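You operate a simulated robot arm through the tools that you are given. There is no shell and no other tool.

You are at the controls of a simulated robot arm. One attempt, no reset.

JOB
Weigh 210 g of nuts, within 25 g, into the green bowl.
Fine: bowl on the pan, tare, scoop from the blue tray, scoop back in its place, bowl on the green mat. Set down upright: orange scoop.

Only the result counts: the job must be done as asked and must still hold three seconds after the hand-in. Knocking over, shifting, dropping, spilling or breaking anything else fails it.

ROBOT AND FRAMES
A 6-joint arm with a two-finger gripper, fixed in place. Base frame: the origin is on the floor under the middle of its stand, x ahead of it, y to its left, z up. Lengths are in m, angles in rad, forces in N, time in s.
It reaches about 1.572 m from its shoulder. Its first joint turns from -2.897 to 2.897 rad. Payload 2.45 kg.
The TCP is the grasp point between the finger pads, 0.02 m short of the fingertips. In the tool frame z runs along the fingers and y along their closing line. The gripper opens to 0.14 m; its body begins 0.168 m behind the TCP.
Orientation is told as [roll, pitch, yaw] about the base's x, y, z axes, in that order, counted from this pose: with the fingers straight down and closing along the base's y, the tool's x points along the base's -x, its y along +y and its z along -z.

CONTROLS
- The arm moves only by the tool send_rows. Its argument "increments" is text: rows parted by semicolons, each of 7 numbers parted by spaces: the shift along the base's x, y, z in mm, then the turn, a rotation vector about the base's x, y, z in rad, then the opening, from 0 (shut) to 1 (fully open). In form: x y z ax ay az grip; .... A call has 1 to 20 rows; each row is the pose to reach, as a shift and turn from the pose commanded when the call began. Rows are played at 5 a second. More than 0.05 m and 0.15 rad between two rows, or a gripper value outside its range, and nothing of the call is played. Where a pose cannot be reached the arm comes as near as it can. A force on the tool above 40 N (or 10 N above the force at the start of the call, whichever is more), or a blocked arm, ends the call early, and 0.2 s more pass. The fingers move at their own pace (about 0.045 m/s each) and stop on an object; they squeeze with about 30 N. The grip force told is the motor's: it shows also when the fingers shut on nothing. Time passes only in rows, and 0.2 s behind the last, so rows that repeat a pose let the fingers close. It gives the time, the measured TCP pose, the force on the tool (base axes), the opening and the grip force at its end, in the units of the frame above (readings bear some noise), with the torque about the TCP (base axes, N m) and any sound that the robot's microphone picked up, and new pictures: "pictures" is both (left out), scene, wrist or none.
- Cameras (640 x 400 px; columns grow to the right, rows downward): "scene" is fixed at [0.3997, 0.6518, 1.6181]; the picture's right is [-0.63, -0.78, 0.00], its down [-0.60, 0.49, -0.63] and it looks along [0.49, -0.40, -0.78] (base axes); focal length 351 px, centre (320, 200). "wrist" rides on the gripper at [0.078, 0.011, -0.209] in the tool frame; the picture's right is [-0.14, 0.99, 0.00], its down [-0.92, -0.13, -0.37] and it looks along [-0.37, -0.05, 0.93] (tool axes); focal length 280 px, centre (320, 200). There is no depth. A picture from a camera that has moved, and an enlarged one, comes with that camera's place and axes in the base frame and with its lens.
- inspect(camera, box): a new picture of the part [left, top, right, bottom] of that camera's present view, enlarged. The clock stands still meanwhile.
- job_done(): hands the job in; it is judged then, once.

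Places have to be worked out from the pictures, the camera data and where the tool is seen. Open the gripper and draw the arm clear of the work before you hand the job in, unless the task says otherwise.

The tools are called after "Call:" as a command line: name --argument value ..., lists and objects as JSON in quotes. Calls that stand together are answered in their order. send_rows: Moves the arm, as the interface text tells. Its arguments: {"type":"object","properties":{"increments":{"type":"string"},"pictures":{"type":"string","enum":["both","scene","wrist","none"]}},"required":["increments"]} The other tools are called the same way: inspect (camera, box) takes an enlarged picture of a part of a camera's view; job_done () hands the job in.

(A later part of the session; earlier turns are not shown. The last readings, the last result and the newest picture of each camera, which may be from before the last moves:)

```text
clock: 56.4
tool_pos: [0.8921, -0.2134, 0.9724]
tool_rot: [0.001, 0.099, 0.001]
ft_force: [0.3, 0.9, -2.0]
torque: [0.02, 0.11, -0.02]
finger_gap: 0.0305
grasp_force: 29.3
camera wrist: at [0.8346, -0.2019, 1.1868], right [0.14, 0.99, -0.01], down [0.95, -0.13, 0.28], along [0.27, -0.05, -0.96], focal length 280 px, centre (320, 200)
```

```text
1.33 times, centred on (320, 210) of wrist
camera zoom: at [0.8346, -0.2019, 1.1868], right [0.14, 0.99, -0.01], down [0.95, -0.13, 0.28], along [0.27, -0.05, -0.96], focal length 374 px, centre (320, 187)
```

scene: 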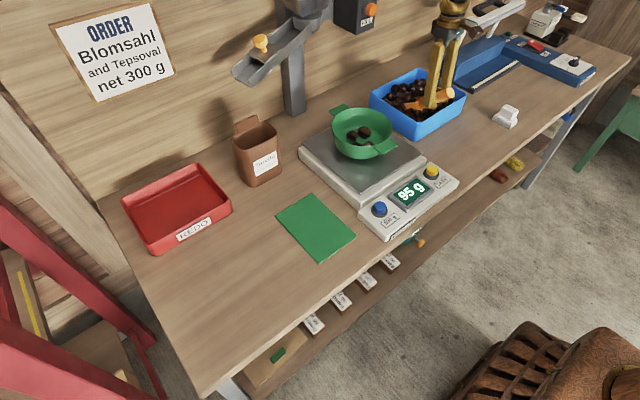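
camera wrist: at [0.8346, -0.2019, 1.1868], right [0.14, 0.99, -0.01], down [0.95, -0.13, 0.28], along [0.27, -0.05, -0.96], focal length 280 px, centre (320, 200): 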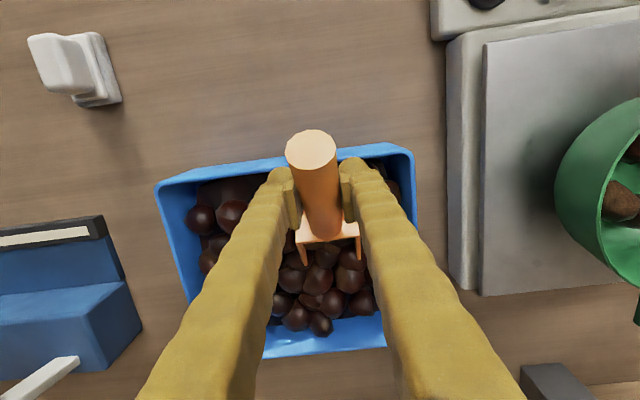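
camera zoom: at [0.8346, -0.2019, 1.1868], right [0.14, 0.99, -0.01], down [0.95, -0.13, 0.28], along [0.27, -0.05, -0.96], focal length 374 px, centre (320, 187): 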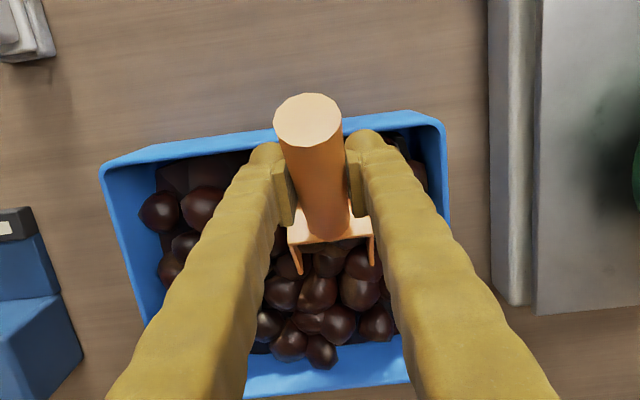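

Again no resistance. I push on a bit further this time, level and lift with the front up.

Call:
send_rows --increments "10 0 -7 0 -0.07 0 0; 20 0 -13 0 -0.15 0 0; 25 0 -18 0 -0.22 0 0; 28 0 -22 0 -0.3 0 0; 29 0 -25 0 -0.37 0 0; 29 0 -27 0 -0.45 0 0; 26 0 -27 0 -0.52 0 0; 22 0 -25 0 -0.6 0 0; 20 0 -15 0 -0.65 0 0; 19 0 -5 0 -0.7 0 0; 19 0 20 0 -0.78 0 0; 19 0 50 0 -0.85 0 0; 19 0 85 0 -0.9 0 0; 19 0 85 0 -0.9 0 0"

Call:
inspect --camera "scene" --box '[350, 20, 510, 145]'

Call:
inspect --camera "wrist" --box '[160, 60, 480, 360]'

```text
clock: 59.4
tool_pos: [0.9112, -0.2143, 1.0566]
tool_rot: [-0.001, -0.801, 0.0]
ft_force: [0.8, -0.1, -2.1]
torque: [0.0, 0.18, -0.02]
finger_gap: 0.0303
grasp_force: 29.7
camera wrist: at [0.7056, -0.2026, 1.1443], right [0.1, 0.99, 0.1], down [0.38, -0.13, 0.92], along [0.92, -0.05, -0.39], focal length 280 px, centre (320, 200)
```

scene: 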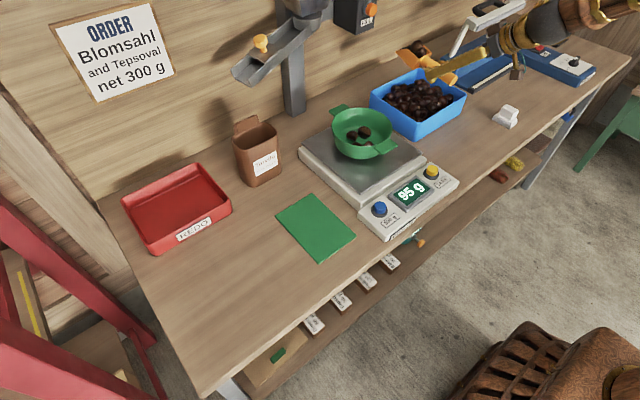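
wrist: 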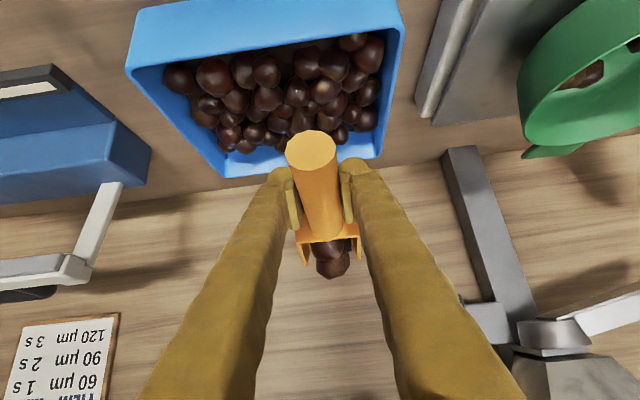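

```text
3.20 times, centred on (430, 82) of scene
camera zoom: at [0.3997, 0.6518, 1.6181], right [-0.63, -0.78, 0.0], down [-0.6, 0.49, -0.63], along [0.49, -0.4, -0.78], focal length 1123 px, centre (-32, 576)
```

zoom: 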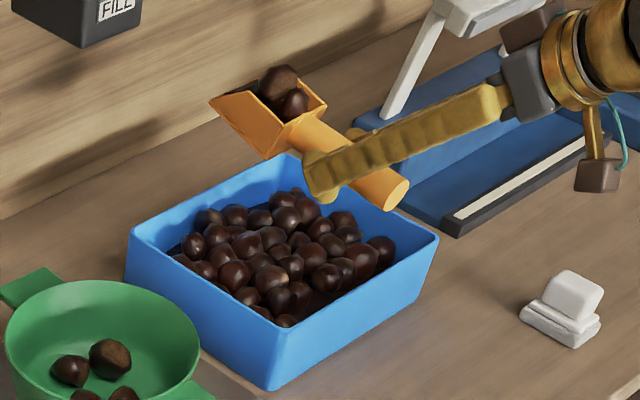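

```text
1.33 times, centred on (320, 210) of wrist
camera zoom: at [0.7056, -0.2026, 1.1443], right [0.1, 0.99, 0.1], down [0.38, -0.13, 0.92], along [0.92, -0.05, -0.39], focal length 374 px, centre (320, 187)
```

zoom: 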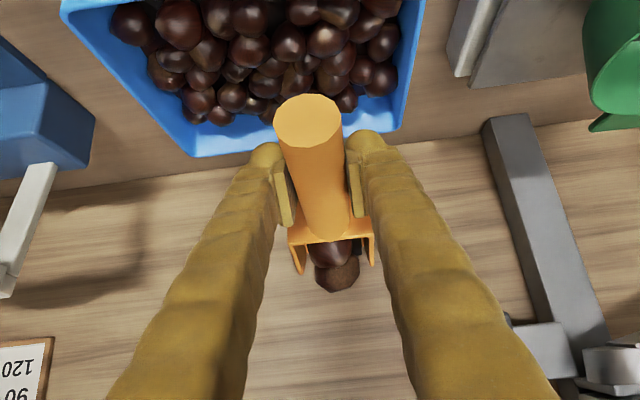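

A similar load. I carry it to the bowl the same way.

Call:
send_rows --increments "0 0 20 0 0 0 0; -5 8 40 0 0 0 0; -15 25 47 0 0 0 0; -29 52 47 0 0 0 0; -43 79 47 0 0 0 0; -57 106 47 0 0 0 0; -71 133 47 0 0 0 0; -85 160 47 0 0 0 0; -99 187 47 0 0 0 0; -113 214 47 0 0 0 0; -127 241 47 0 0 0 0; -141 266 47 0 0 0 0; -149 280 47 0 0 0 0; -150 282 47 0 0 0 0; -155 282 36 0 0.1 0 0; -159 282 25 0 0.2 0 0; -163 282 15 0 0.3 0 0; -158 282 14 0 0.4 0 0; -153 282 13 0 0.5 0 0"

Call:
inspect --camera "scene" --box '[320, 60, 480, 220]'

Call:
inspect --camera "wrist" --box '[240, 170, 420, 350]'

```text
clock: 63.4
tool_pos: [0.7574, 0.0678, 1.0709]
tool_rot: [0.001, -0.299, -0.001]
ft_force: [0.2, 0.6, -2.1]
torque: [0.0, 0.15, -0.02]
finger_gap: 0.0306
grasp_force: 30.4
camera wrist: at [0.621, 0.0803, 1.2461], right [0.13, 0.99, 0.04], down [0.77, -0.13, 0.62], along [0.62, -0.05, -0.78], focal length 280 px, centre (320, 200)
```

scene: 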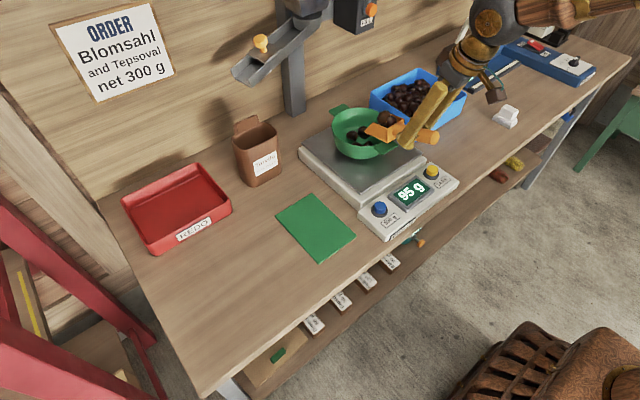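
wrist: 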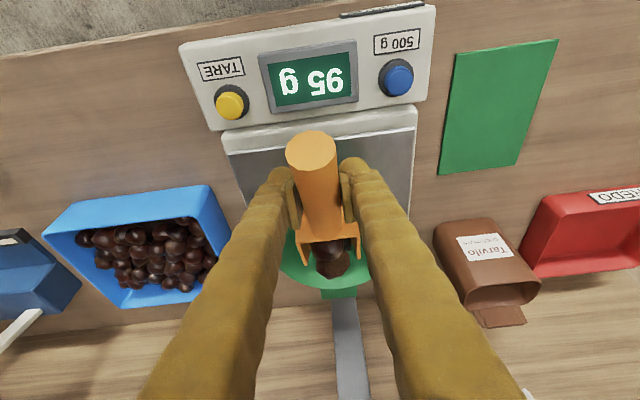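

```text
2.50 times, centred on (400, 140) of scene
camera zoom: at [0.3997, 0.6518, 1.6181], right [-0.63, -0.78, 0.0], down [-0.6, 0.49, -0.63], along [0.49, -0.4, -0.78], focal length 877 px, centre (120, 350)
```

zoom: 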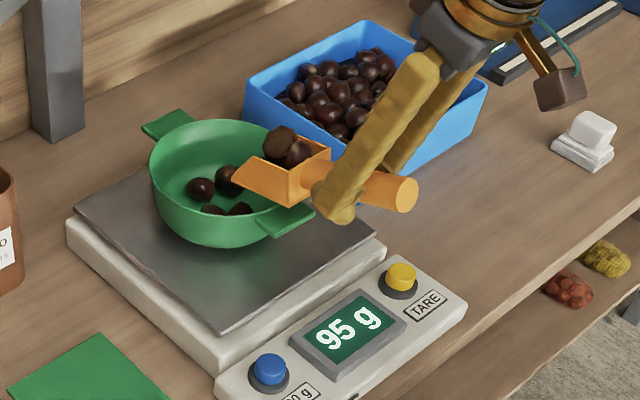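

```text
2.22 times, centred on (330, 260) of wrist
camera zoom: at [0.621, 0.0803, 1.2461], right [0.13, 0.99, 0.04], down [0.77, -0.13, 0.62], along [0.62, -0.05, -0.78], focal length 623 px, centre (298, 67)
```

zoom: 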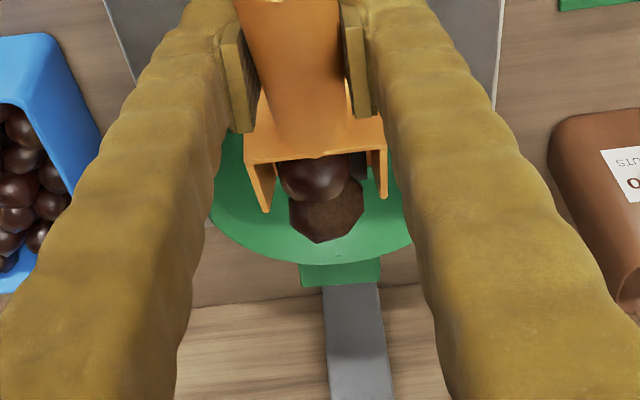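

I tilt to 0.65 rad first to see the count before emptying completely.

Call:
send_rows --increments "5 0 -1 0 0.07 0 0; 10 0 -1 0 0.15 0 0; 15 0 6 0 0.22 0 0; 21 0 14 0 0.3 0 0; 28 0 20 0 0.37 0 0; 35 0 26 0 0.45 0 0; 35 0 26 0 0.45 0 0; 35 0 26 0 0.45 0 0; 35 0 26 0 0.45 0 0; 35 0 26 0 0.45 0 0" --pictures "none"

Call:
inspect --camera "scene" --box '[320, 90, 460, 220]'

Call:
inspect --camera "wrist" --box '[240, 170, 420, 350]'

```text
clock: 65.6
tool_pos: [0.7934, 0.0673, 1.0968]
tool_rot: [0.0, 0.149, 0.0]
ft_force: [0.9, -0.8, -1.8]
torque: [-0.02, 0.1, 0.02]
finger_gap: 0.0305
grasp_force: 30.2
```

```text
3.08 times, centred on (390, 155) of scene
camera zoom: at [0.3997, 0.6518, 1.6181], right [-0.63, -0.78, 0.0], down [-0.6, 0.49, -0.63], along [0.49, -0.4, -0.78], focal length 1080 px, centre (105, 338)
```

zoom: 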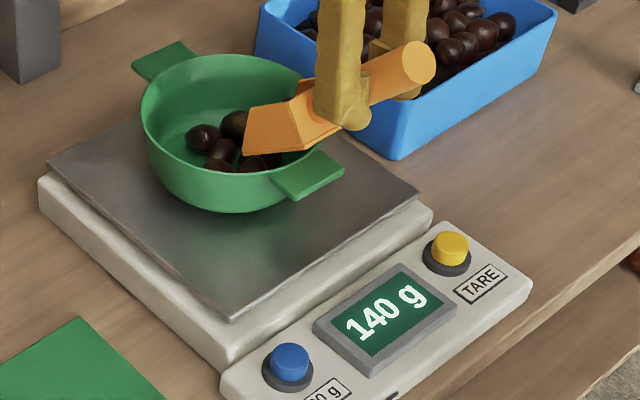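

```text
2.22 times, centred on (330, 260) of wrist
camera zoom: at [0.7465, 0.0804, 1.3135], right [0.14, 0.99, -0.02], down [0.97, -0.13, 0.23], along [0.22, -0.05, -0.97], focal length 623 px, centre (298, 67)
```

zoom: 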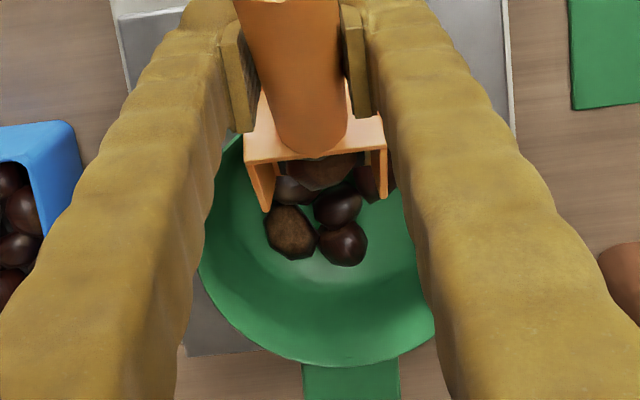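

140 g, with a couple still wedged in the scoop. I tilt on to 1.0 rad.

Call:
send_rows --increments "8 0 6 0 0.08 0 0; 17 0 13 0 0.15 0 0; 30 0 19 0 0.25 0 0; 43 0 25 0 0.35 0 0; 43 0 25 0 0.35 0 0; 43 0 25 0 0.35 0 0; 43 0 25 0 0.35 0 0; 43 0 25 0 0.35 0 0" --pictures "none"

Call:
inspect --camera "scene" --box '[320, 90, 460, 220]'

Call:
inspect --camera "wrist" --box '[240, 150, 420, 330]'

```text
clock: 67.4
tool_pos: [0.8358, 0.0688, 1.1208]
tool_rot: [0.001, 0.499, 0.0]
ft_force: [0.4, -0.5, -1.4]
torque: [-0.03, 0.03, 0.02]
finger_gap: 0.0305
grasp_force: 30.6
```

```text
3.08 times, centred on (390, 155) of scene
camera zoom: at [0.3997, 0.6518, 1.6181], right [-0.63, -0.78, 0.0], down [-0.6, 0.49, -0.63], along [0.49, -0.4, -0.78], focal length 1080 px, centre (105, 338)
```

zoom: 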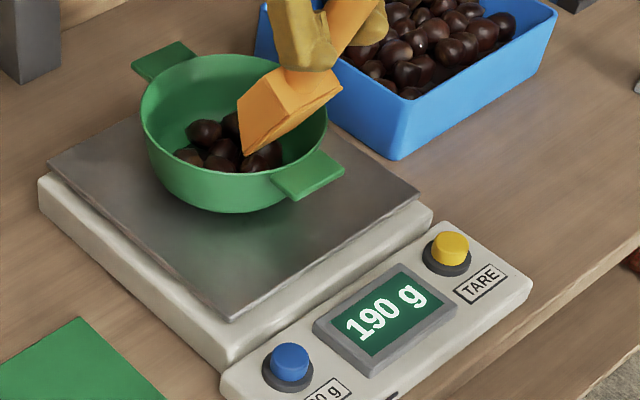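

```text
2.22 times, centred on (330, 240) of wrist
camera zoom: at [0.867, 0.0804, 1.3403], right [0.12, 0.99, -0.07], down [0.98, -0.13, -0.12], along [-0.12, -0.05, -0.99], focal length 623 px, centre (298, 111)
```

zoom: 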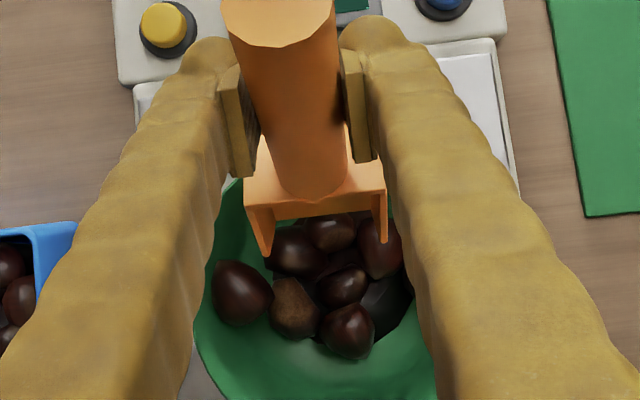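

190 g with eight nuts: in range but near the low edge, so one more nut (≈24 g) would centre it. I level the scoop, go back to the tray and check the settled reading on the way.

Call:
send_rows --increments "-15 0 10 0 -0.12 0 0; -30 0 15 0 -0.25 0 0; -45 0 20 0 -0.38 0 0; -60 0 20 0 -0.5 0 0; -70 -10 20 0 -0.6 0 0; -76 -40 20 0 -0.6 0 0; -76 -80 20 0 -0.6 0 0; -76 -120 20 0 -0.6 0 0; -70 -160 15 0 -0.55 0 0; -60 -200 10 0 -0.5 0 0; -50 -240 5 0 -0.45 0 0; -40 -275 0 0 -0.4 0 0; -29 -310 -5 0 -0.4 0 0; -29 -330 -10 0 -0.4 0 0; -29 -335 -10 0 -0.4 0 0; -29 -335 -10 0 -0.4 0 0"

Call:
inspect --camera "scene" --box '[310, 40, 510, 220]'

Call:
inspect --camera "wrist" --box '[160, 60, 480, 360]'

```text
clock: 70.8
tool_pos: [0.8067, -0.2664, 1.1116]
tool_rot: [0.0, 0.099, 0.0]
ft_force: [-0.1, -0.7, -1.6]
torque: [0.0, 0.05, 0.01]
finger_gap: 0.0304
grasp_force: 29.8
camera wrist: at [0.7493, -0.2544, 1.3257], right [0.14, 0.99, -0.01], down [0.95, -0.13, 0.28], along [0.27, -0.05, -0.96], focal length 280 px, centre (320, 200)
```

scene: 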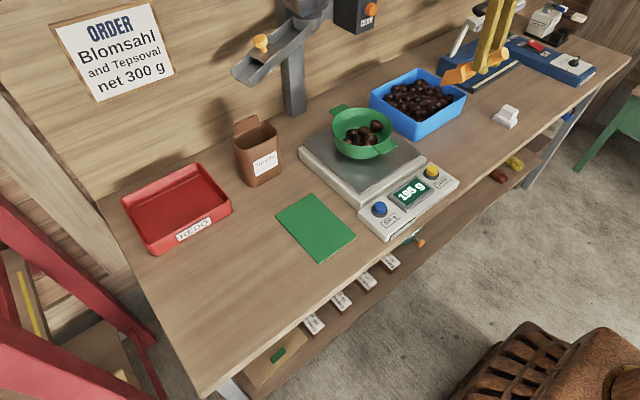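
wrist: 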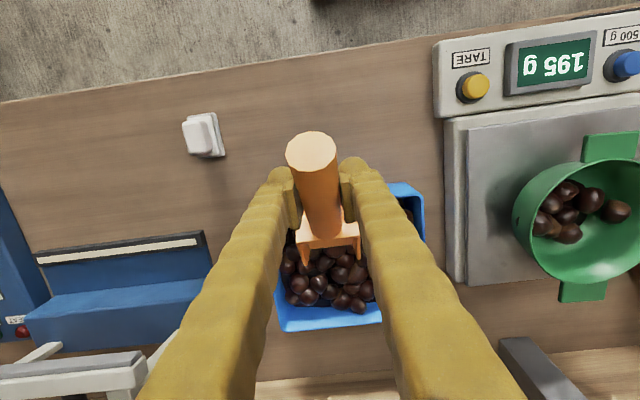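

```text
2.22 times, centred on (410, 130) of scene
camera zoom: at [0.3997, 0.6518, 1.6181], right [-0.63, -0.78, 0.0], down [-0.6, 0.49, -0.63], along [0.49, -0.4, -0.78], focal length 780 px, centre (120, 356)
```

zoom: 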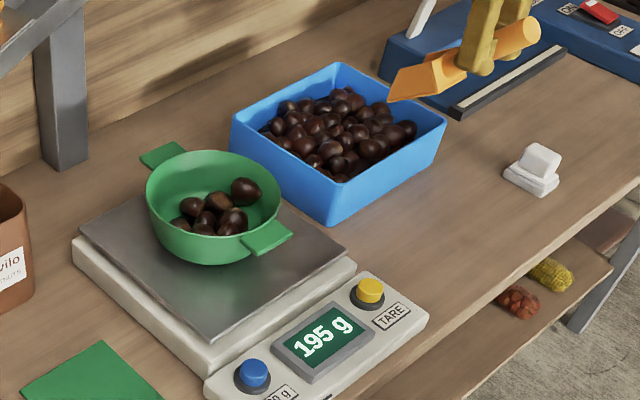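

```text
1.33 times, centred on (320, 210) of wrist
camera zoom: at [0.7493, -0.2544, 1.3257], right [0.14, 0.99, -0.01], down [0.95, -0.13, 0.28], along [0.27, -0.05, -0.96], focal length 374 px, centre (320, 187)
```

zoom: 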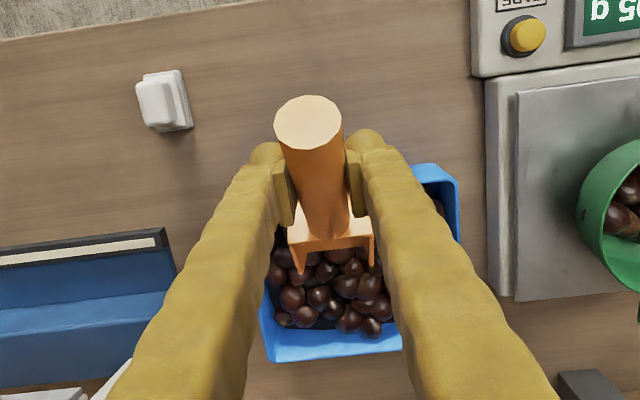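

The reading has settled at 195 g net, comfortably inside 185–235 g, and the scoop is empty, so I stop here rather than risk overfilling. Now the scoop goes back: first level it and return to the swing position.

Call:
send_rows --increments "-13 3 -4 0 -0.1 0 0; -26 6 -8 0 -0.2 0 0; -39 9 -13 0 -0.3 0 0; -52 12 -17 0 -0.4 0 0; -65 15 -22 0 -0.5 0 0; -78 17 -26 0 -0.6 0 0; -78 17 -26 0 -0.6 0 0"

Call:
inspect --camera "wrist" --box '[160, 40, 480, 300]'

Call:
inspect --camera "scene" --box '[350, 40, 550, 165]'

```text
clock: 72.4
tool_pos: [0.7297, -0.2495, 1.0871]
tool_rot: [0.0, -0.503, -0.001]
ft_force: [0.5, 0.5, -2.2]
torque: [0.02, 0.1, 0.0]
finger_gap: 0.0303
grasp_force: 29.7
camera wrist: at [0.5595, -0.2376, 1.2301], right [0.12, 0.99, 0.07], down [0.63, -0.13, 0.77], along [0.77, -0.05, -0.64], focal length 280 px, centre (320, 200)
```

scene: 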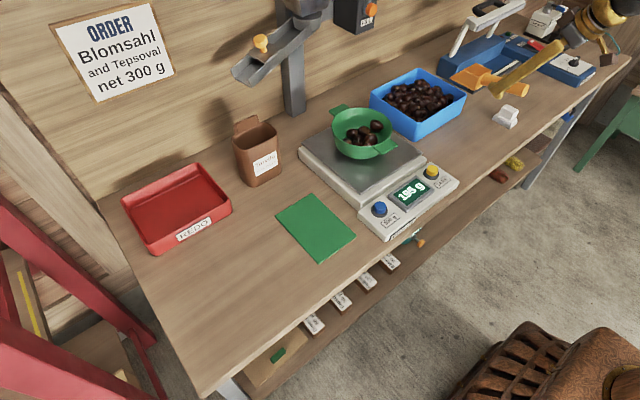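
wrist: 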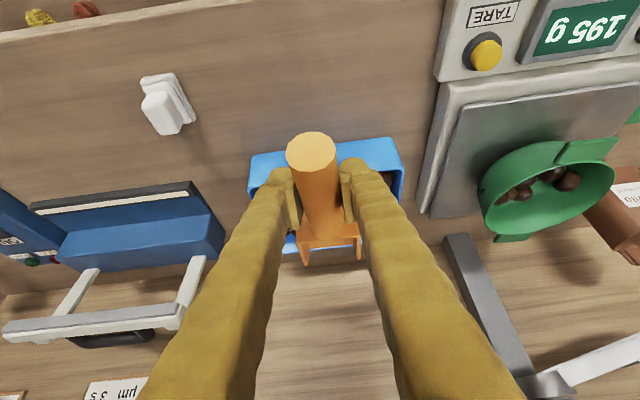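

```text
1.54 times, centred on (320, 170) of wrist
camera zoom: at [0.5595, -0.2376, 1.2301], right [0.12, 0.99, 0.07], down [0.63, -0.13, 0.77], along [0.77, -0.05, -0.64], focal length 431 px, centre (320, 246)
```

zoom: 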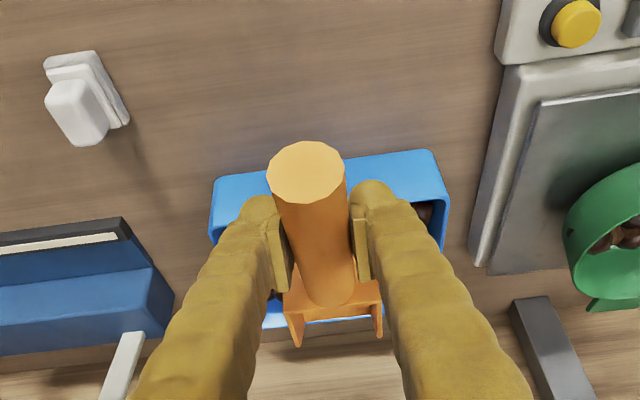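

```text
3.20 times, centred on (450, 102) of scene
camera zoom: at [0.3997, 0.6518, 1.6181], right [-0.63, -0.78, 0.0], down [-0.6, 0.49, -0.63], along [0.49, -0.4, -0.78], focal length 1123 px, centre (-96, 512)
```

zoom: 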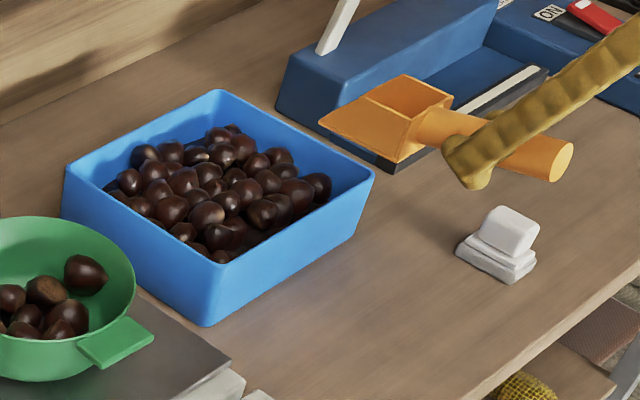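

The scoop is empty; compared with the earlier picture it has pitched about 0.03 rad front-down in the grip, which I'll compensate. Now I swing it back to point along +y and lower to 40 mm above its place.

Call:
send_rows --increments "0 -8 0 0 0 0.08 0; 0 -13 0 0 0 0.21 0; 0 -18 0 0 0 0.34 0; 0 -23 0 0 0 0.47 0; 0 -28 0 0 0 0.60 0; 0 -33 0 0 0 0.73 0; 0 -38 0 0 0 0.86 0; 0 -43 0 0 0 0.99 0; 5 -48 0 0 0 1.12 0; 10 -53 0 0 0 1.25 0; 15 -58 0 0 0 1.38 0; 20 -63 0 0 0 1.51 0; 20 -68 -20 0 0 1.571 0; 20 -68 -65 0 0 1.571 0; 20 -68 -110 0 0 1.571 0; 20 -68 -150 0 0 1.571 0; 20 -68 -160 0 0 1.571 0; 20 -68 -160 0 0 1.571 0"

Call:
inspect --camera "wrist" --box '[200, 60, 440, 260]'

Call:
inspect --camera "scene" --box '[430, 60, 570, 175]'

```text
clock: 76.2
tool_pos: [0.7489, -0.3171, 0.925]
tool_rot: [0.001, -0.501, 1.57]
ft_force: [-0.4, 0.7, -0.9]
torque: [-0.12, 0.01, -0.02]
finger_gap: 0.0304
grasp_force: 30.0
camera wrist: at [0.7381, -0.4849, 1.0696], right [-0.99, 0.12, 0.07], down [0.13, 0.63, 0.77], along [0.05, 0.77, -0.64], focal length 280 px, centre (320, 200)
```

scene: 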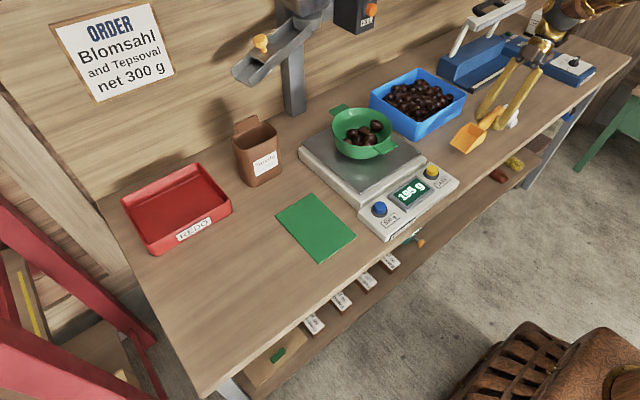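
wrist: 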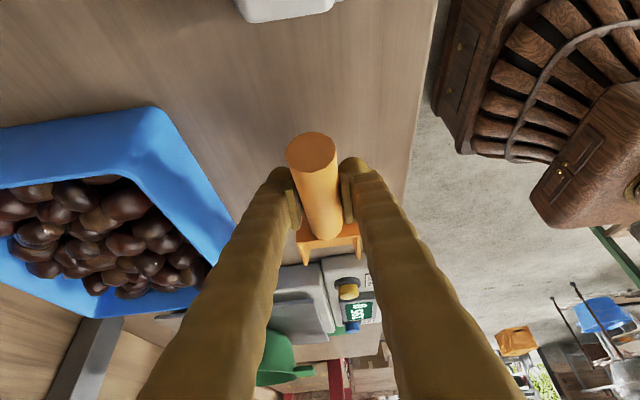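

```text
2.00 times, centred on (320, 160) of wrist
camera zoom: at [0.7381, -0.4849, 1.0696], right [-0.99, 0.12, 0.07], down [0.13, 0.63, 0.77], along [0.05, 0.77, -0.64], focal length 561 px, centre (320, 280)
```

zoom: 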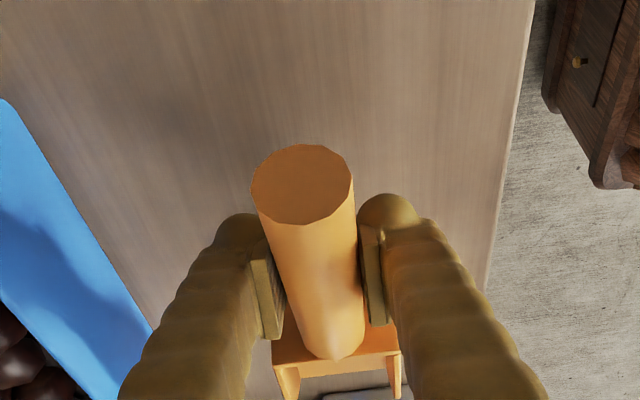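

```text
3.48 times, centred on (500, 118) of scene
camera zoom: at [0.3997, 0.6518, 1.6181], right [-0.63, -0.78, 0.0], down [-0.6, 0.49, -0.63], along [0.49, -0.4, -0.78], focal length 1220 px, centre (-306, 487)
```

zoom: 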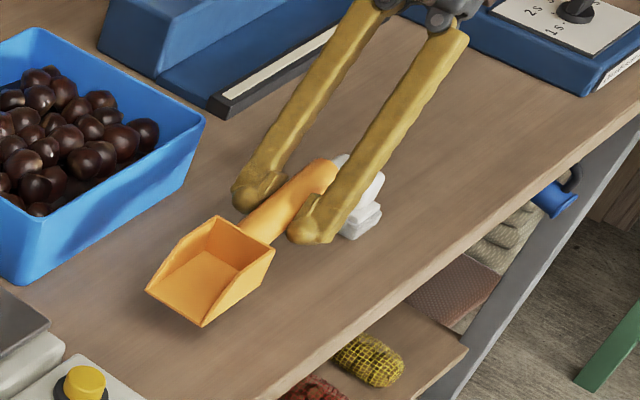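

I add a +0.035 rad correction and lower the scoop the last 40 mm onto its place, slowly at the end.

Call:
send_rows --increments "0 0 -12 0.018 0 0 0; 0 0 -24 0.035 0 0 0; 0 0 -33 0.035 0 0 0; 0 0 -37 0.035 0 0 0; 0 0 -39 0.035 0 0 0; 0 0 -39 0.035 0 0 0"

Call:
inspect --camera "scene" --box '[430, 60, 570, 175]'

Call:
inspect --camera "wrist" --box '[200, 60, 440, 260]'

```text
clock: 77.6
tool_pos: [0.7485, -0.3173, 0.887]
tool_rot: [0.001, -0.535, 1.572]
ft_force: [-0.3, 0.1, -1.2]
torque: [-0.11, 0.03, 0.04]
finger_gap: 0.0305
grasp_force: 30.3
camera wrist: at [0.737, -0.49, 1.0242], right [-0.99, 0.12, 0.07], down [0.13, 0.6, 0.79], along [0.05, 0.79, -0.61], focal length 280 px, centre (320, 200)
```

scene: 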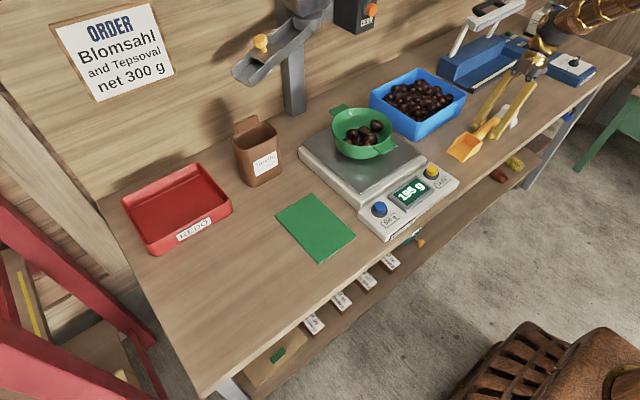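
wrist: 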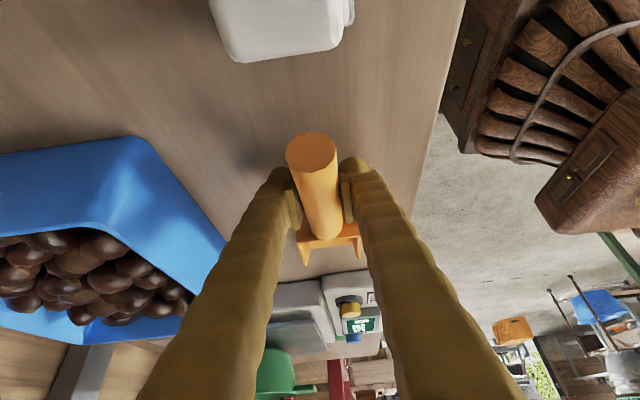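

```text
3.48 times, centred on (500, 118) of scene
camera zoom: at [0.3997, 0.6518, 1.6181], right [-0.63, -0.78, 0.0], down [-0.6, 0.49, -0.63], along [0.49, -0.4, -0.78], focal length 1220 px, centre (-306, 487)
```

zoom: 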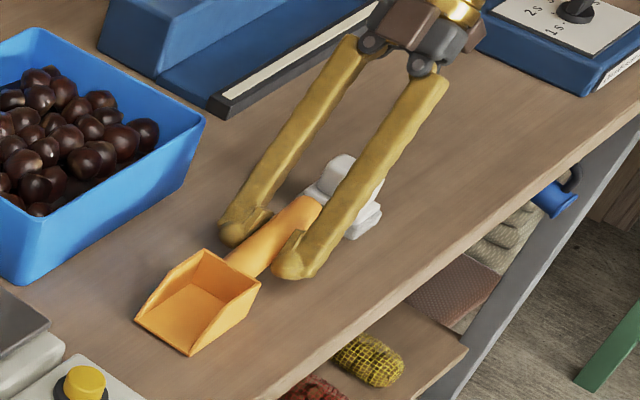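

```text
2.00 times, centred on (320, 160) of wrist
camera zoom: at [0.737, -0.49, 1.0242], right [-0.99, 0.12, 0.07], down [0.13, 0.6, 0.79], along [0.05, 0.79, -0.61], focal length 561 px, centre (320, 280)
```

zoom: 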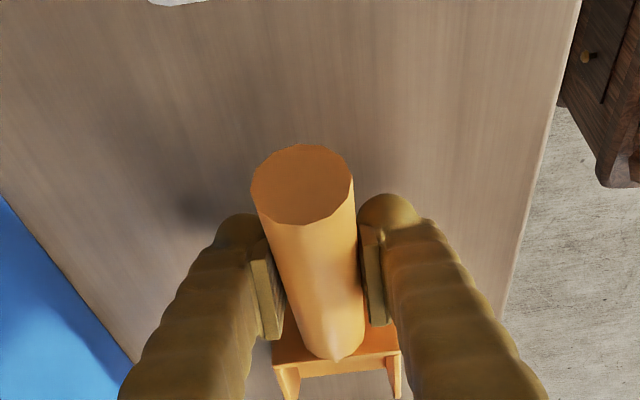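

The scoop outline matches its original place within a pixel, and it still hangs free (−1.2 N). I lower in half-millimetre steps until it touches.

Call:
send_rows --increments "0 0 -1 0 0 0 0; 0 0 -1.5 0 0 0 0; 0 0 -1.5 0 0 0 0" --pictures "none"

```text
clock: 78.4
tool_pos: [0.7491, -0.3173, 0.8851]
tool_rot: [-0.001, -0.535, 1.571]
ft_force: [-0.9, -0.2, 3.6]
torque: [0.2, -0.06, 0.02]
finger_gap: 0.0302
grasp_force: 30.0
```

Contact (+3.6 N). I open the fingers.

Call:
send_rows --increments "0 0 0.5 0 0 0 0.28; 0 0 0.5 0 0 0 0.36; 0 0 0.5 0 0 0 0.45; 0 0 0.5 0 0 0 0.5; 0 0 0.5 0 0 0 0.5"

Call:
inspect --camera "scene" --box '[430, 60, 570, 175]'

Call:
inspect --camera "wrist" --box '[200, 60, 440, 260]'

```text
clock: 79.6
tool_pos: [0.7483, -0.3167, 0.8857]
tool_rot: [-0.001, -0.534, 1.57]
ft_force: [-0.3, 0.2, 0.1]
torque: [-0.01, -0.01, 0.02]
finger_gap: 0.07
grasp_force: 0.0
camera wrist: at [0.737, -0.4902, 1.0231], right [-0.99, 0.12, 0.07], down [0.13, 0.6, 0.79], along [0.05, 0.79, -0.61], focal length 280 px, centre (320, 200)
```

scene: 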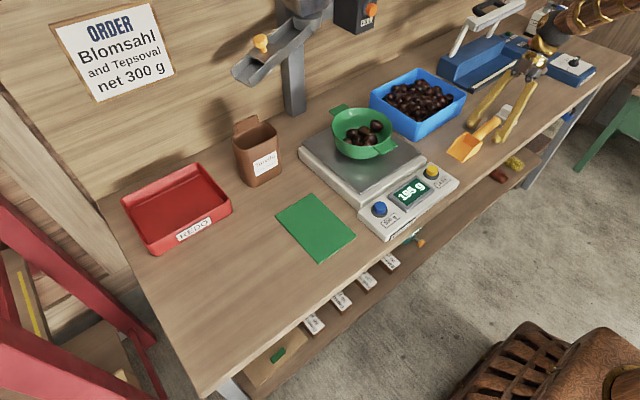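
wrist: 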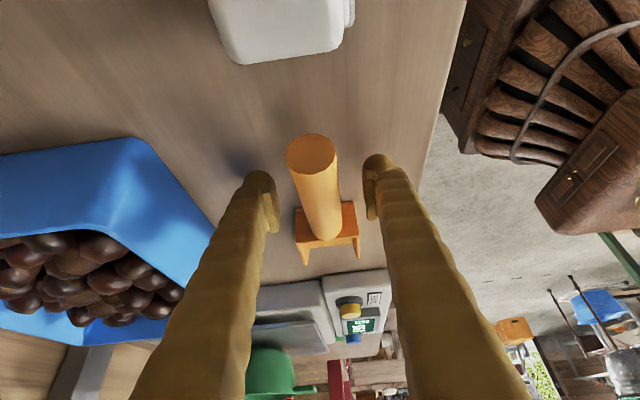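

```text
3.48 times, centred on (500, 118) of scene
camera zoom: at [0.3997, 0.6518, 1.6181], right [-0.63, -0.78, 0.0], down [-0.6, 0.49, -0.63], along [0.49, -0.4, -0.78], focal length 1220 px, centre (-306, 487)
```

zoom: 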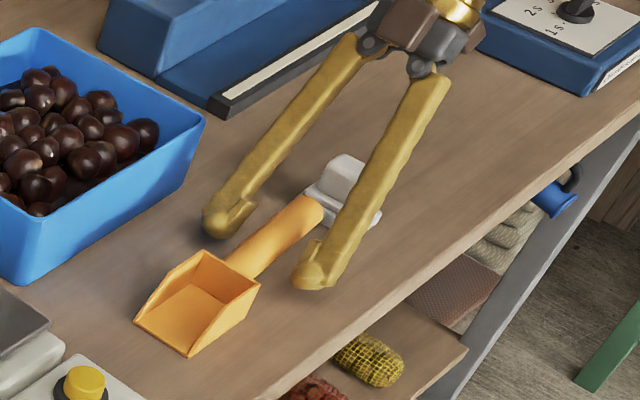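

```text
2.00 times, centred on (320, 160) of wrist
camera zoom: at [0.737, -0.4902, 1.0231], right [-0.99, 0.12, 0.07], down [0.13, 0.6, 0.79], along [0.05, 0.79, -0.61], focal length 561 px, centre (320, 280)
```

zoom: 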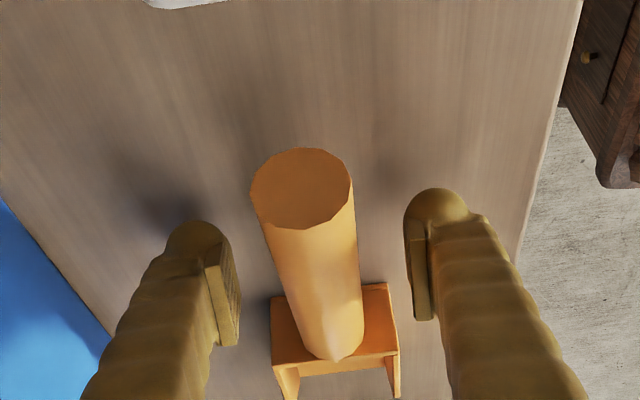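

The scoop stands free, upright and exactly where it was. I rise straight up, then straighten the gripper.

Call:
send_rows --increments "0 0 30 0 0 0 0.5; 0 0 70 0 0 0 0.5; 0 0 115 0 0 0 0.5; 0 0 160 0 0 0 0.5; 0 0 200 -0.13 0 0 0.5; 0 0 230 -0.27 0 0 0.5; 0 0 240 -0.4 0 0 0.5; 0 0 240 -0.535 0 0 0.5; 0 0 240 -0.535 0 0 0.5"

Call:
inspect --camera "scene" --box '[360, 60, 560, 185]'

```text
clock: 81.6
tool_pos: [0.75, -0.3169, 1.1267]
tool_rot: [0.001, 0.0, 1.571]
ft_force: [0.1, 0.5, 0.7]
torque: [-0.03, -0.01, 0.0]
finger_gap: 0.07
grasp_force: 0.0
camera wrist: at [0.7375, -0.3947, 1.334], right [-0.99, 0.14, 0.0], down [0.13, 0.92, 0.37], along [0.05, 0.36, -0.93], focal length 280 px, centre (320, 200)
```

scene: 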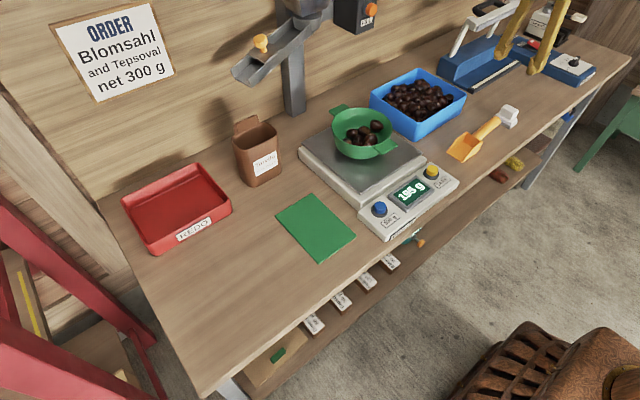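
wrist: 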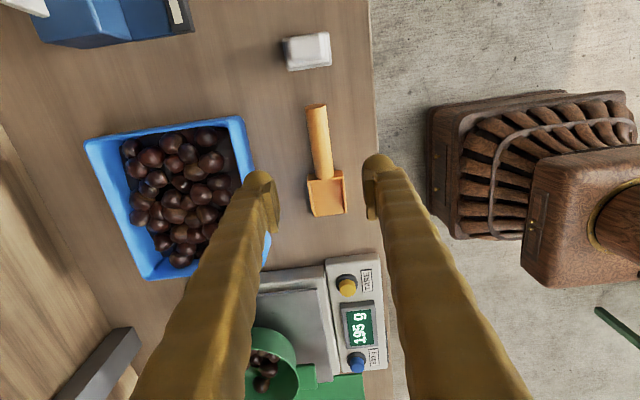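

```text
3.20 times, centred on (460, 122) of scene
camera zoom: at [0.3997, 0.6518, 1.6181], right [-0.63, -0.78, 0.0], down [-0.6, 0.49, -0.63], along [0.49, -0.4, -0.78], focal length 1123 px, centre (-128, 448)
```

zoom: 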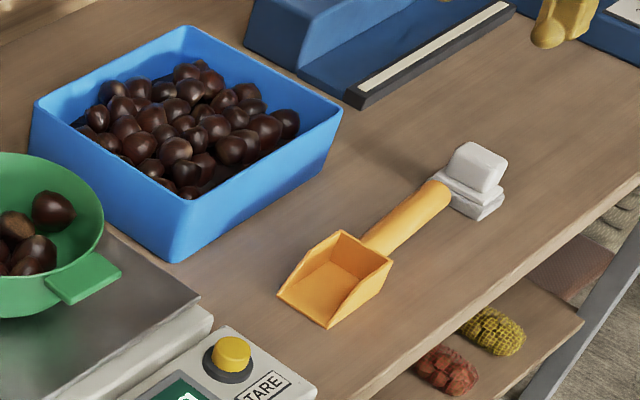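

The scoop sits within 1–2 mm of its start and the tray is unmoved. Now I travel to above the bowl on the pan, turning the gripper back, to look at how the nuts lie before gripping the same wall spot.

Call:
send_rows --increments "14 36 10 0 0 -0.13 0.5; 28 72 10 0 0 -0.26 0.5; 42 109 10 0 0 -0.39 0.5; 56 146 10 0 0 -0.52 0.5; 70 183 10 0 0 -0.65 0.5; 84 219 10 0 0 -0.78 0.5; 98 255 10 0 0 -0.91 0.5; 112 291 10 0 0 -1.04 0.5; 126 328 10 0 0 -1.17 0.5; 140 365 10 0 0 -1.30 0.5; 154 400 10 0 0 -1.43 0.5; 168 435 5 0 0 -1.56 0.5; 178 464 0 0 0 -1.571 0.5; 178 464 0 0 0 -1.571 0.5"

Call:
inspect --camera "wrist" --box '[120, 60, 440, 300]'

Call:
inspect --camera "scene" --box '[310, 80, 450, 200]'

```text
clock: 84.6
tool_pos: [0.9271, 0.1463, 1.1244]
tool_rot: [0.001, 0.0, -0.001]
ft_force: [1.1, -0.9, 0.3]
torque: [-0.02, 0.04, 0.02]
finger_gap: 0.0701
grasp_force: 0.0
camera wrist: at [0.8478, 0.1584, 1.3317], right [0.14, 0.99, 0.0], down [0.92, -0.13, 0.37], along [0.37, -0.05, -0.93], focal length 280 px, centre (320, 200)
```

scene: 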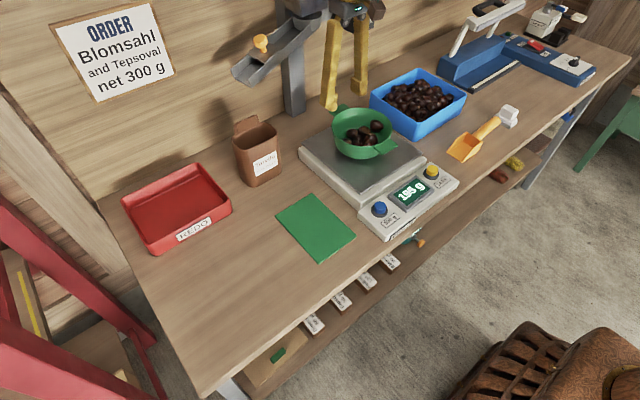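
wrist: 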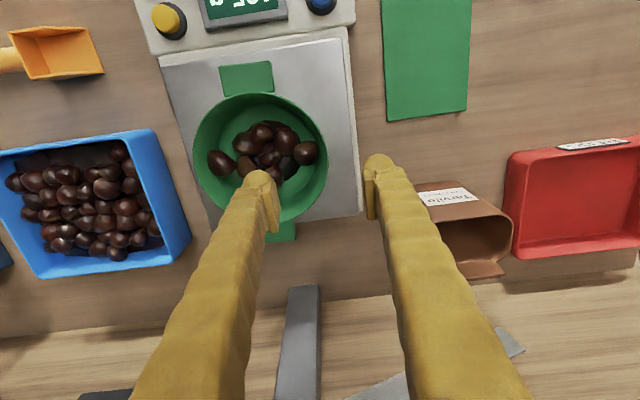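

```text
1.67 times, centred on (280, 180) of wrist
camera zoom: at [0.8478, 0.1584, 1.3317], right [0.14, 0.99, 0.0], down [0.92, -0.13, 0.37], along [0.37, -0.05, -0.93], focal length 467 px, centre (387, 233)
```

zoom: 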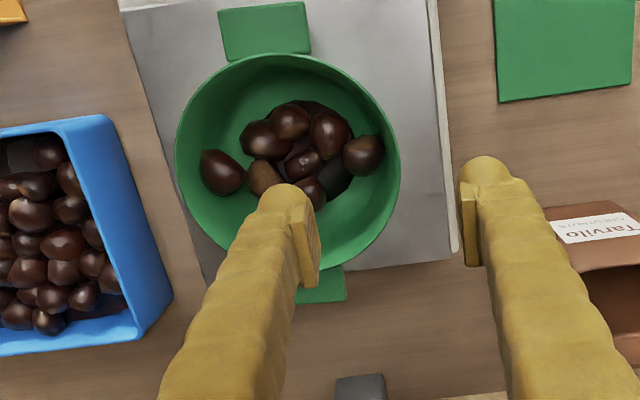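

```text
3.33 times, centred on (380, 140) of scene
camera zoom: at [0.3997, 0.6518, 1.6181], right [-0.63, -0.78, 0.0], down [-0.6, 0.49, -0.63], along [0.49, -0.4, -0.78], focal length 1170 px, centre (120, 400)
```

zoom: 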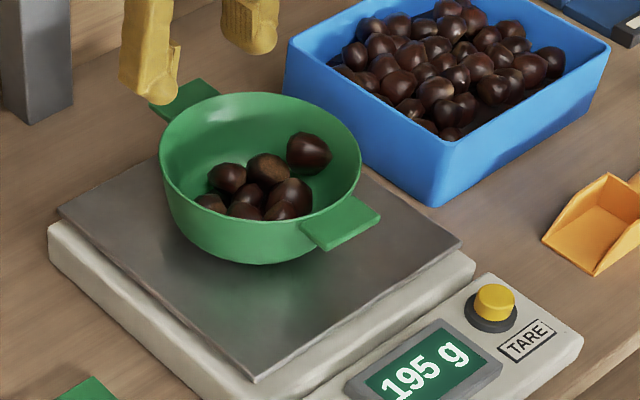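

Eight nuts lie in the bowl; one sits right against the +y wall where I gripped before, but the wall section towards (+x,+y) at about 50° is clear. I yaw the gripper −0.70 rad and hover over that wall spot with a narrower 40 mm opening.

Call:
send_rows --increments "8 -3 0 0 0 -0.12 0.4; 16 -6 0 0 0 -0.24 0.3; 24 -9 0 0 0 -0.36 0.286; 32 -12 0 0 0 -0.48 0.286; 40 -15 -10 0 0 -0.6 0.286; 48 -17 -25 0 0 -0.698 0.286; 48 -17 -25 0 0 -0.698 0.286"

Call:
inspect --camera "wrist" --box '[160, 60, 480, 300]'

Call:
inspect --camera "scene" --box '[220, 0, 460, 200]'

```text
clock: 86.2
tool_pos: [0.9736, 0.128, 1.1005]
tool_rot: [0.0, 0.002, -0.697]
ft_force: [0.8, 0.1, -0.2]
torque: [-0.02, 0.0, -0.03]
finger_gap: 0.0403
grasp_force: 0.0
camera wrist: at [0.9209, 0.1887, 1.307], right [0.74, 0.67, 0.0], down [0.62, -0.69, 0.37], along [0.25, -0.27, -0.93], focal length 280 px, centre (320, 200)
```

scene: 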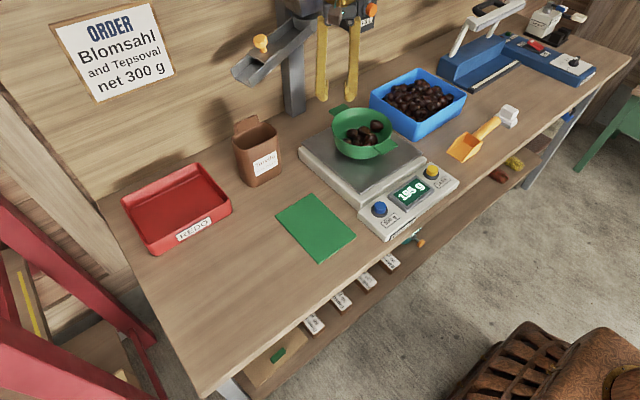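
wrist: 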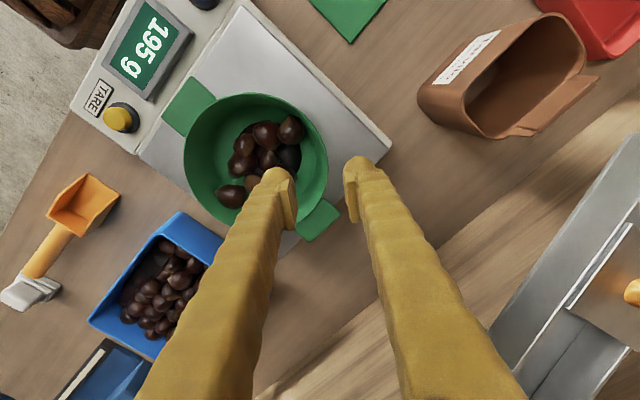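

```text
1.67 times, centred on (320, 180) of wrist
camera zoom: at [0.9209, 0.1887, 1.307], right [0.74, 0.67, 0.0], down [0.62, -0.69, 0.37], along [0.25, -0.27, -0.93], focal length 467 px, centre (320, 233)
```

zoom: 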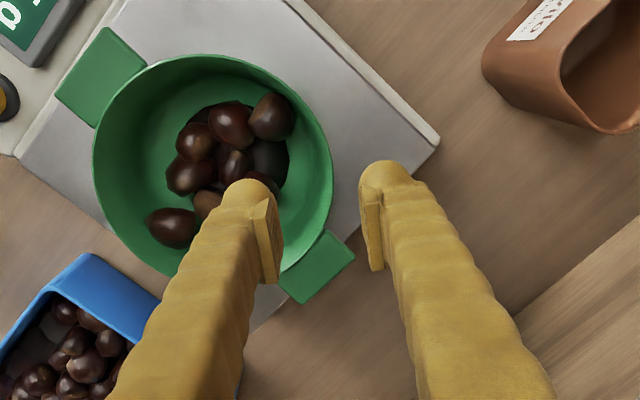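

```text
2.00 times, centred on (340, 100) of scene
camera zoom: at [0.3997, 0.6518, 1.6181], right [-0.63, -0.78, 0.0], down [-0.6, 0.49, -0.63], along [0.49, -0.4, -0.78], focal length 702 px, centre (280, 400)
```

zoom: 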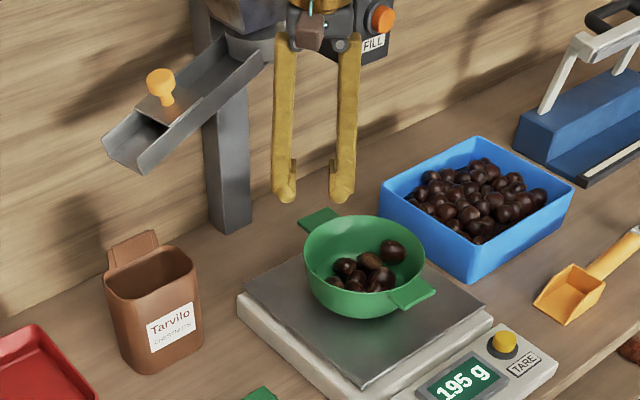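

I zoom into the bowl to see which spots near this wall section are really free.

Call:
inspect --camera "wrist" --box '[170, 80, 350, 250]'

Call:
inspect --camera "scene" --box '[320, 95, 410, 170]'

```text
2.35 times, centred on (260, 165) of wrist
camera zoom: at [0.9209, 0.1887, 1.307], right [0.74, 0.67, 0.0], down [0.62, -0.69, 0.37], along [0.25, -0.27, -0.93], focal length 660 px, centre (461, 282)
```

zoom: 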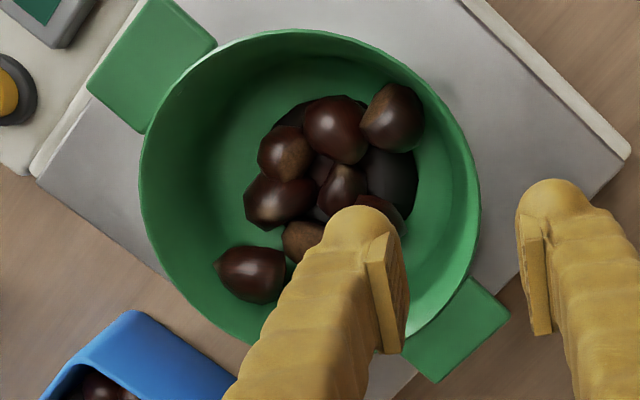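

```text
5.33 times, centred on (365, 132) of scene
camera zoom: at [0.3997, 0.6518, 1.6181], right [-0.63, -0.78, 0.0], down [-0.6, 0.49, -0.63], along [0.49, -0.4, -0.78], focal length 1871 px, centre (80, 560)
```

zoom: 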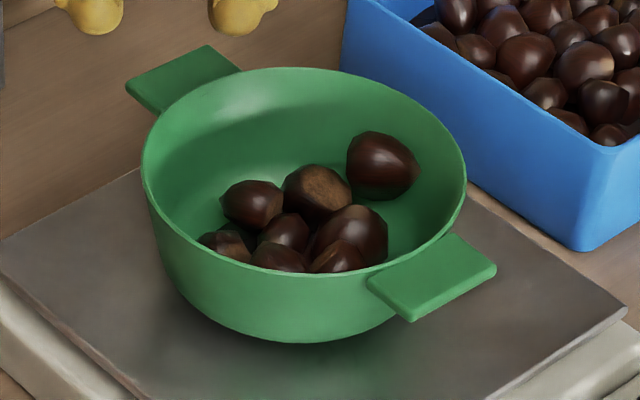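

The dark patch is only shadow; there are exactly eight nuts and the finger path falls between two of them. I lean the gripper along the wall slope and descend in stages.

Call:
send_rows --increments "0 0 -15 -0.084 0.071 0 0.286; 0 0 -35 -0.1685 0.1415 0 0.286; 0 0 -65 -0.1685 0.1415 0 0.286; 0 0 -90 -0.1685 0.1415 0 0.286; 0 0 -90 -0.1685 0.1415 0 0.286"

Call:
inspect --camera "wrist" --box '[170, 60, 430, 280]'

Call:
inspect --camera "scene" --box '[300, 60, 430, 180]'

```text
clock: 87.4
tool_pos: [0.9748, 0.1288, 1.0101]
tool_rot: [-0.22, 0.001, -0.699]
ft_force: [0.4, 0.2, -0.2]
torque: [-0.03, -0.05, 0.0]
finger_gap: 0.04
grasp_force: 0.0
camera wrist: at [0.9494, 0.2238, 1.2101], right [0.73, 0.65, -0.22], down [0.68, -0.63, 0.39], along [0.12, -0.43, -0.9], focal length 280 px, centre (320, 200)
```

scene: 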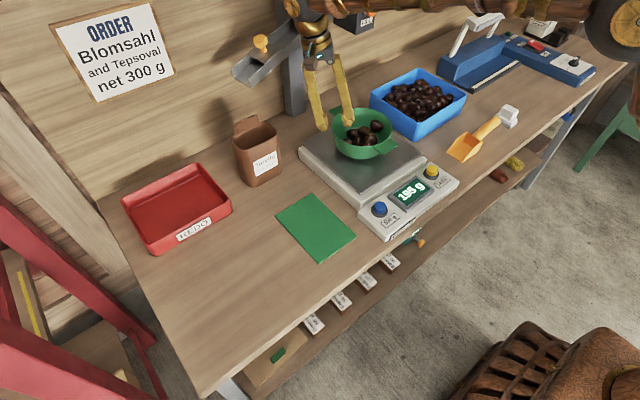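
wrist: 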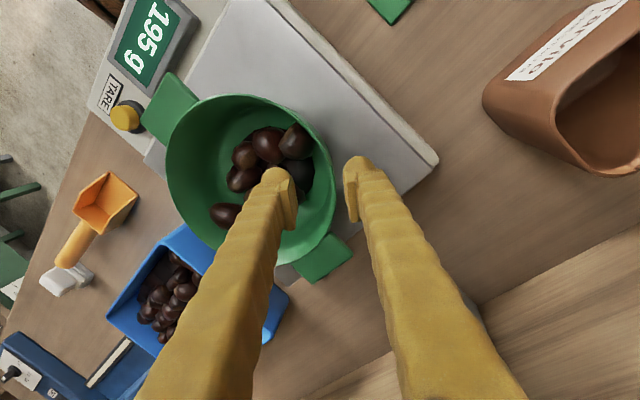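

```text
1.82 times, centred on (300, 170) of wrist
camera zoom: at [0.9494, 0.2238, 1.2101], right [0.73, 0.65, -0.22], down [0.68, -0.63, 0.39], along [0.12, -0.43, -0.9], focal length 510 px, centre (356, 254)
```

zoom: 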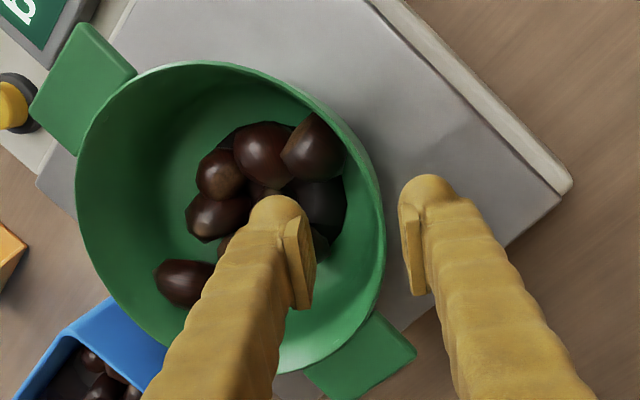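

```text
3.33 times, centred on (365, 120) of scene
camera zoom: at [0.3997, 0.6518, 1.6181], right [-0.63, -0.78, 0.0], down [-0.6, 0.49, -0.63], along [0.49, -0.4, -0.78], focal length 1170 px, centre (170, 467)
```

zoom: 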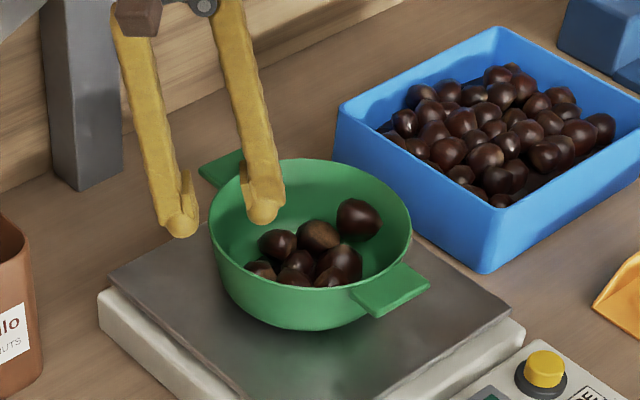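

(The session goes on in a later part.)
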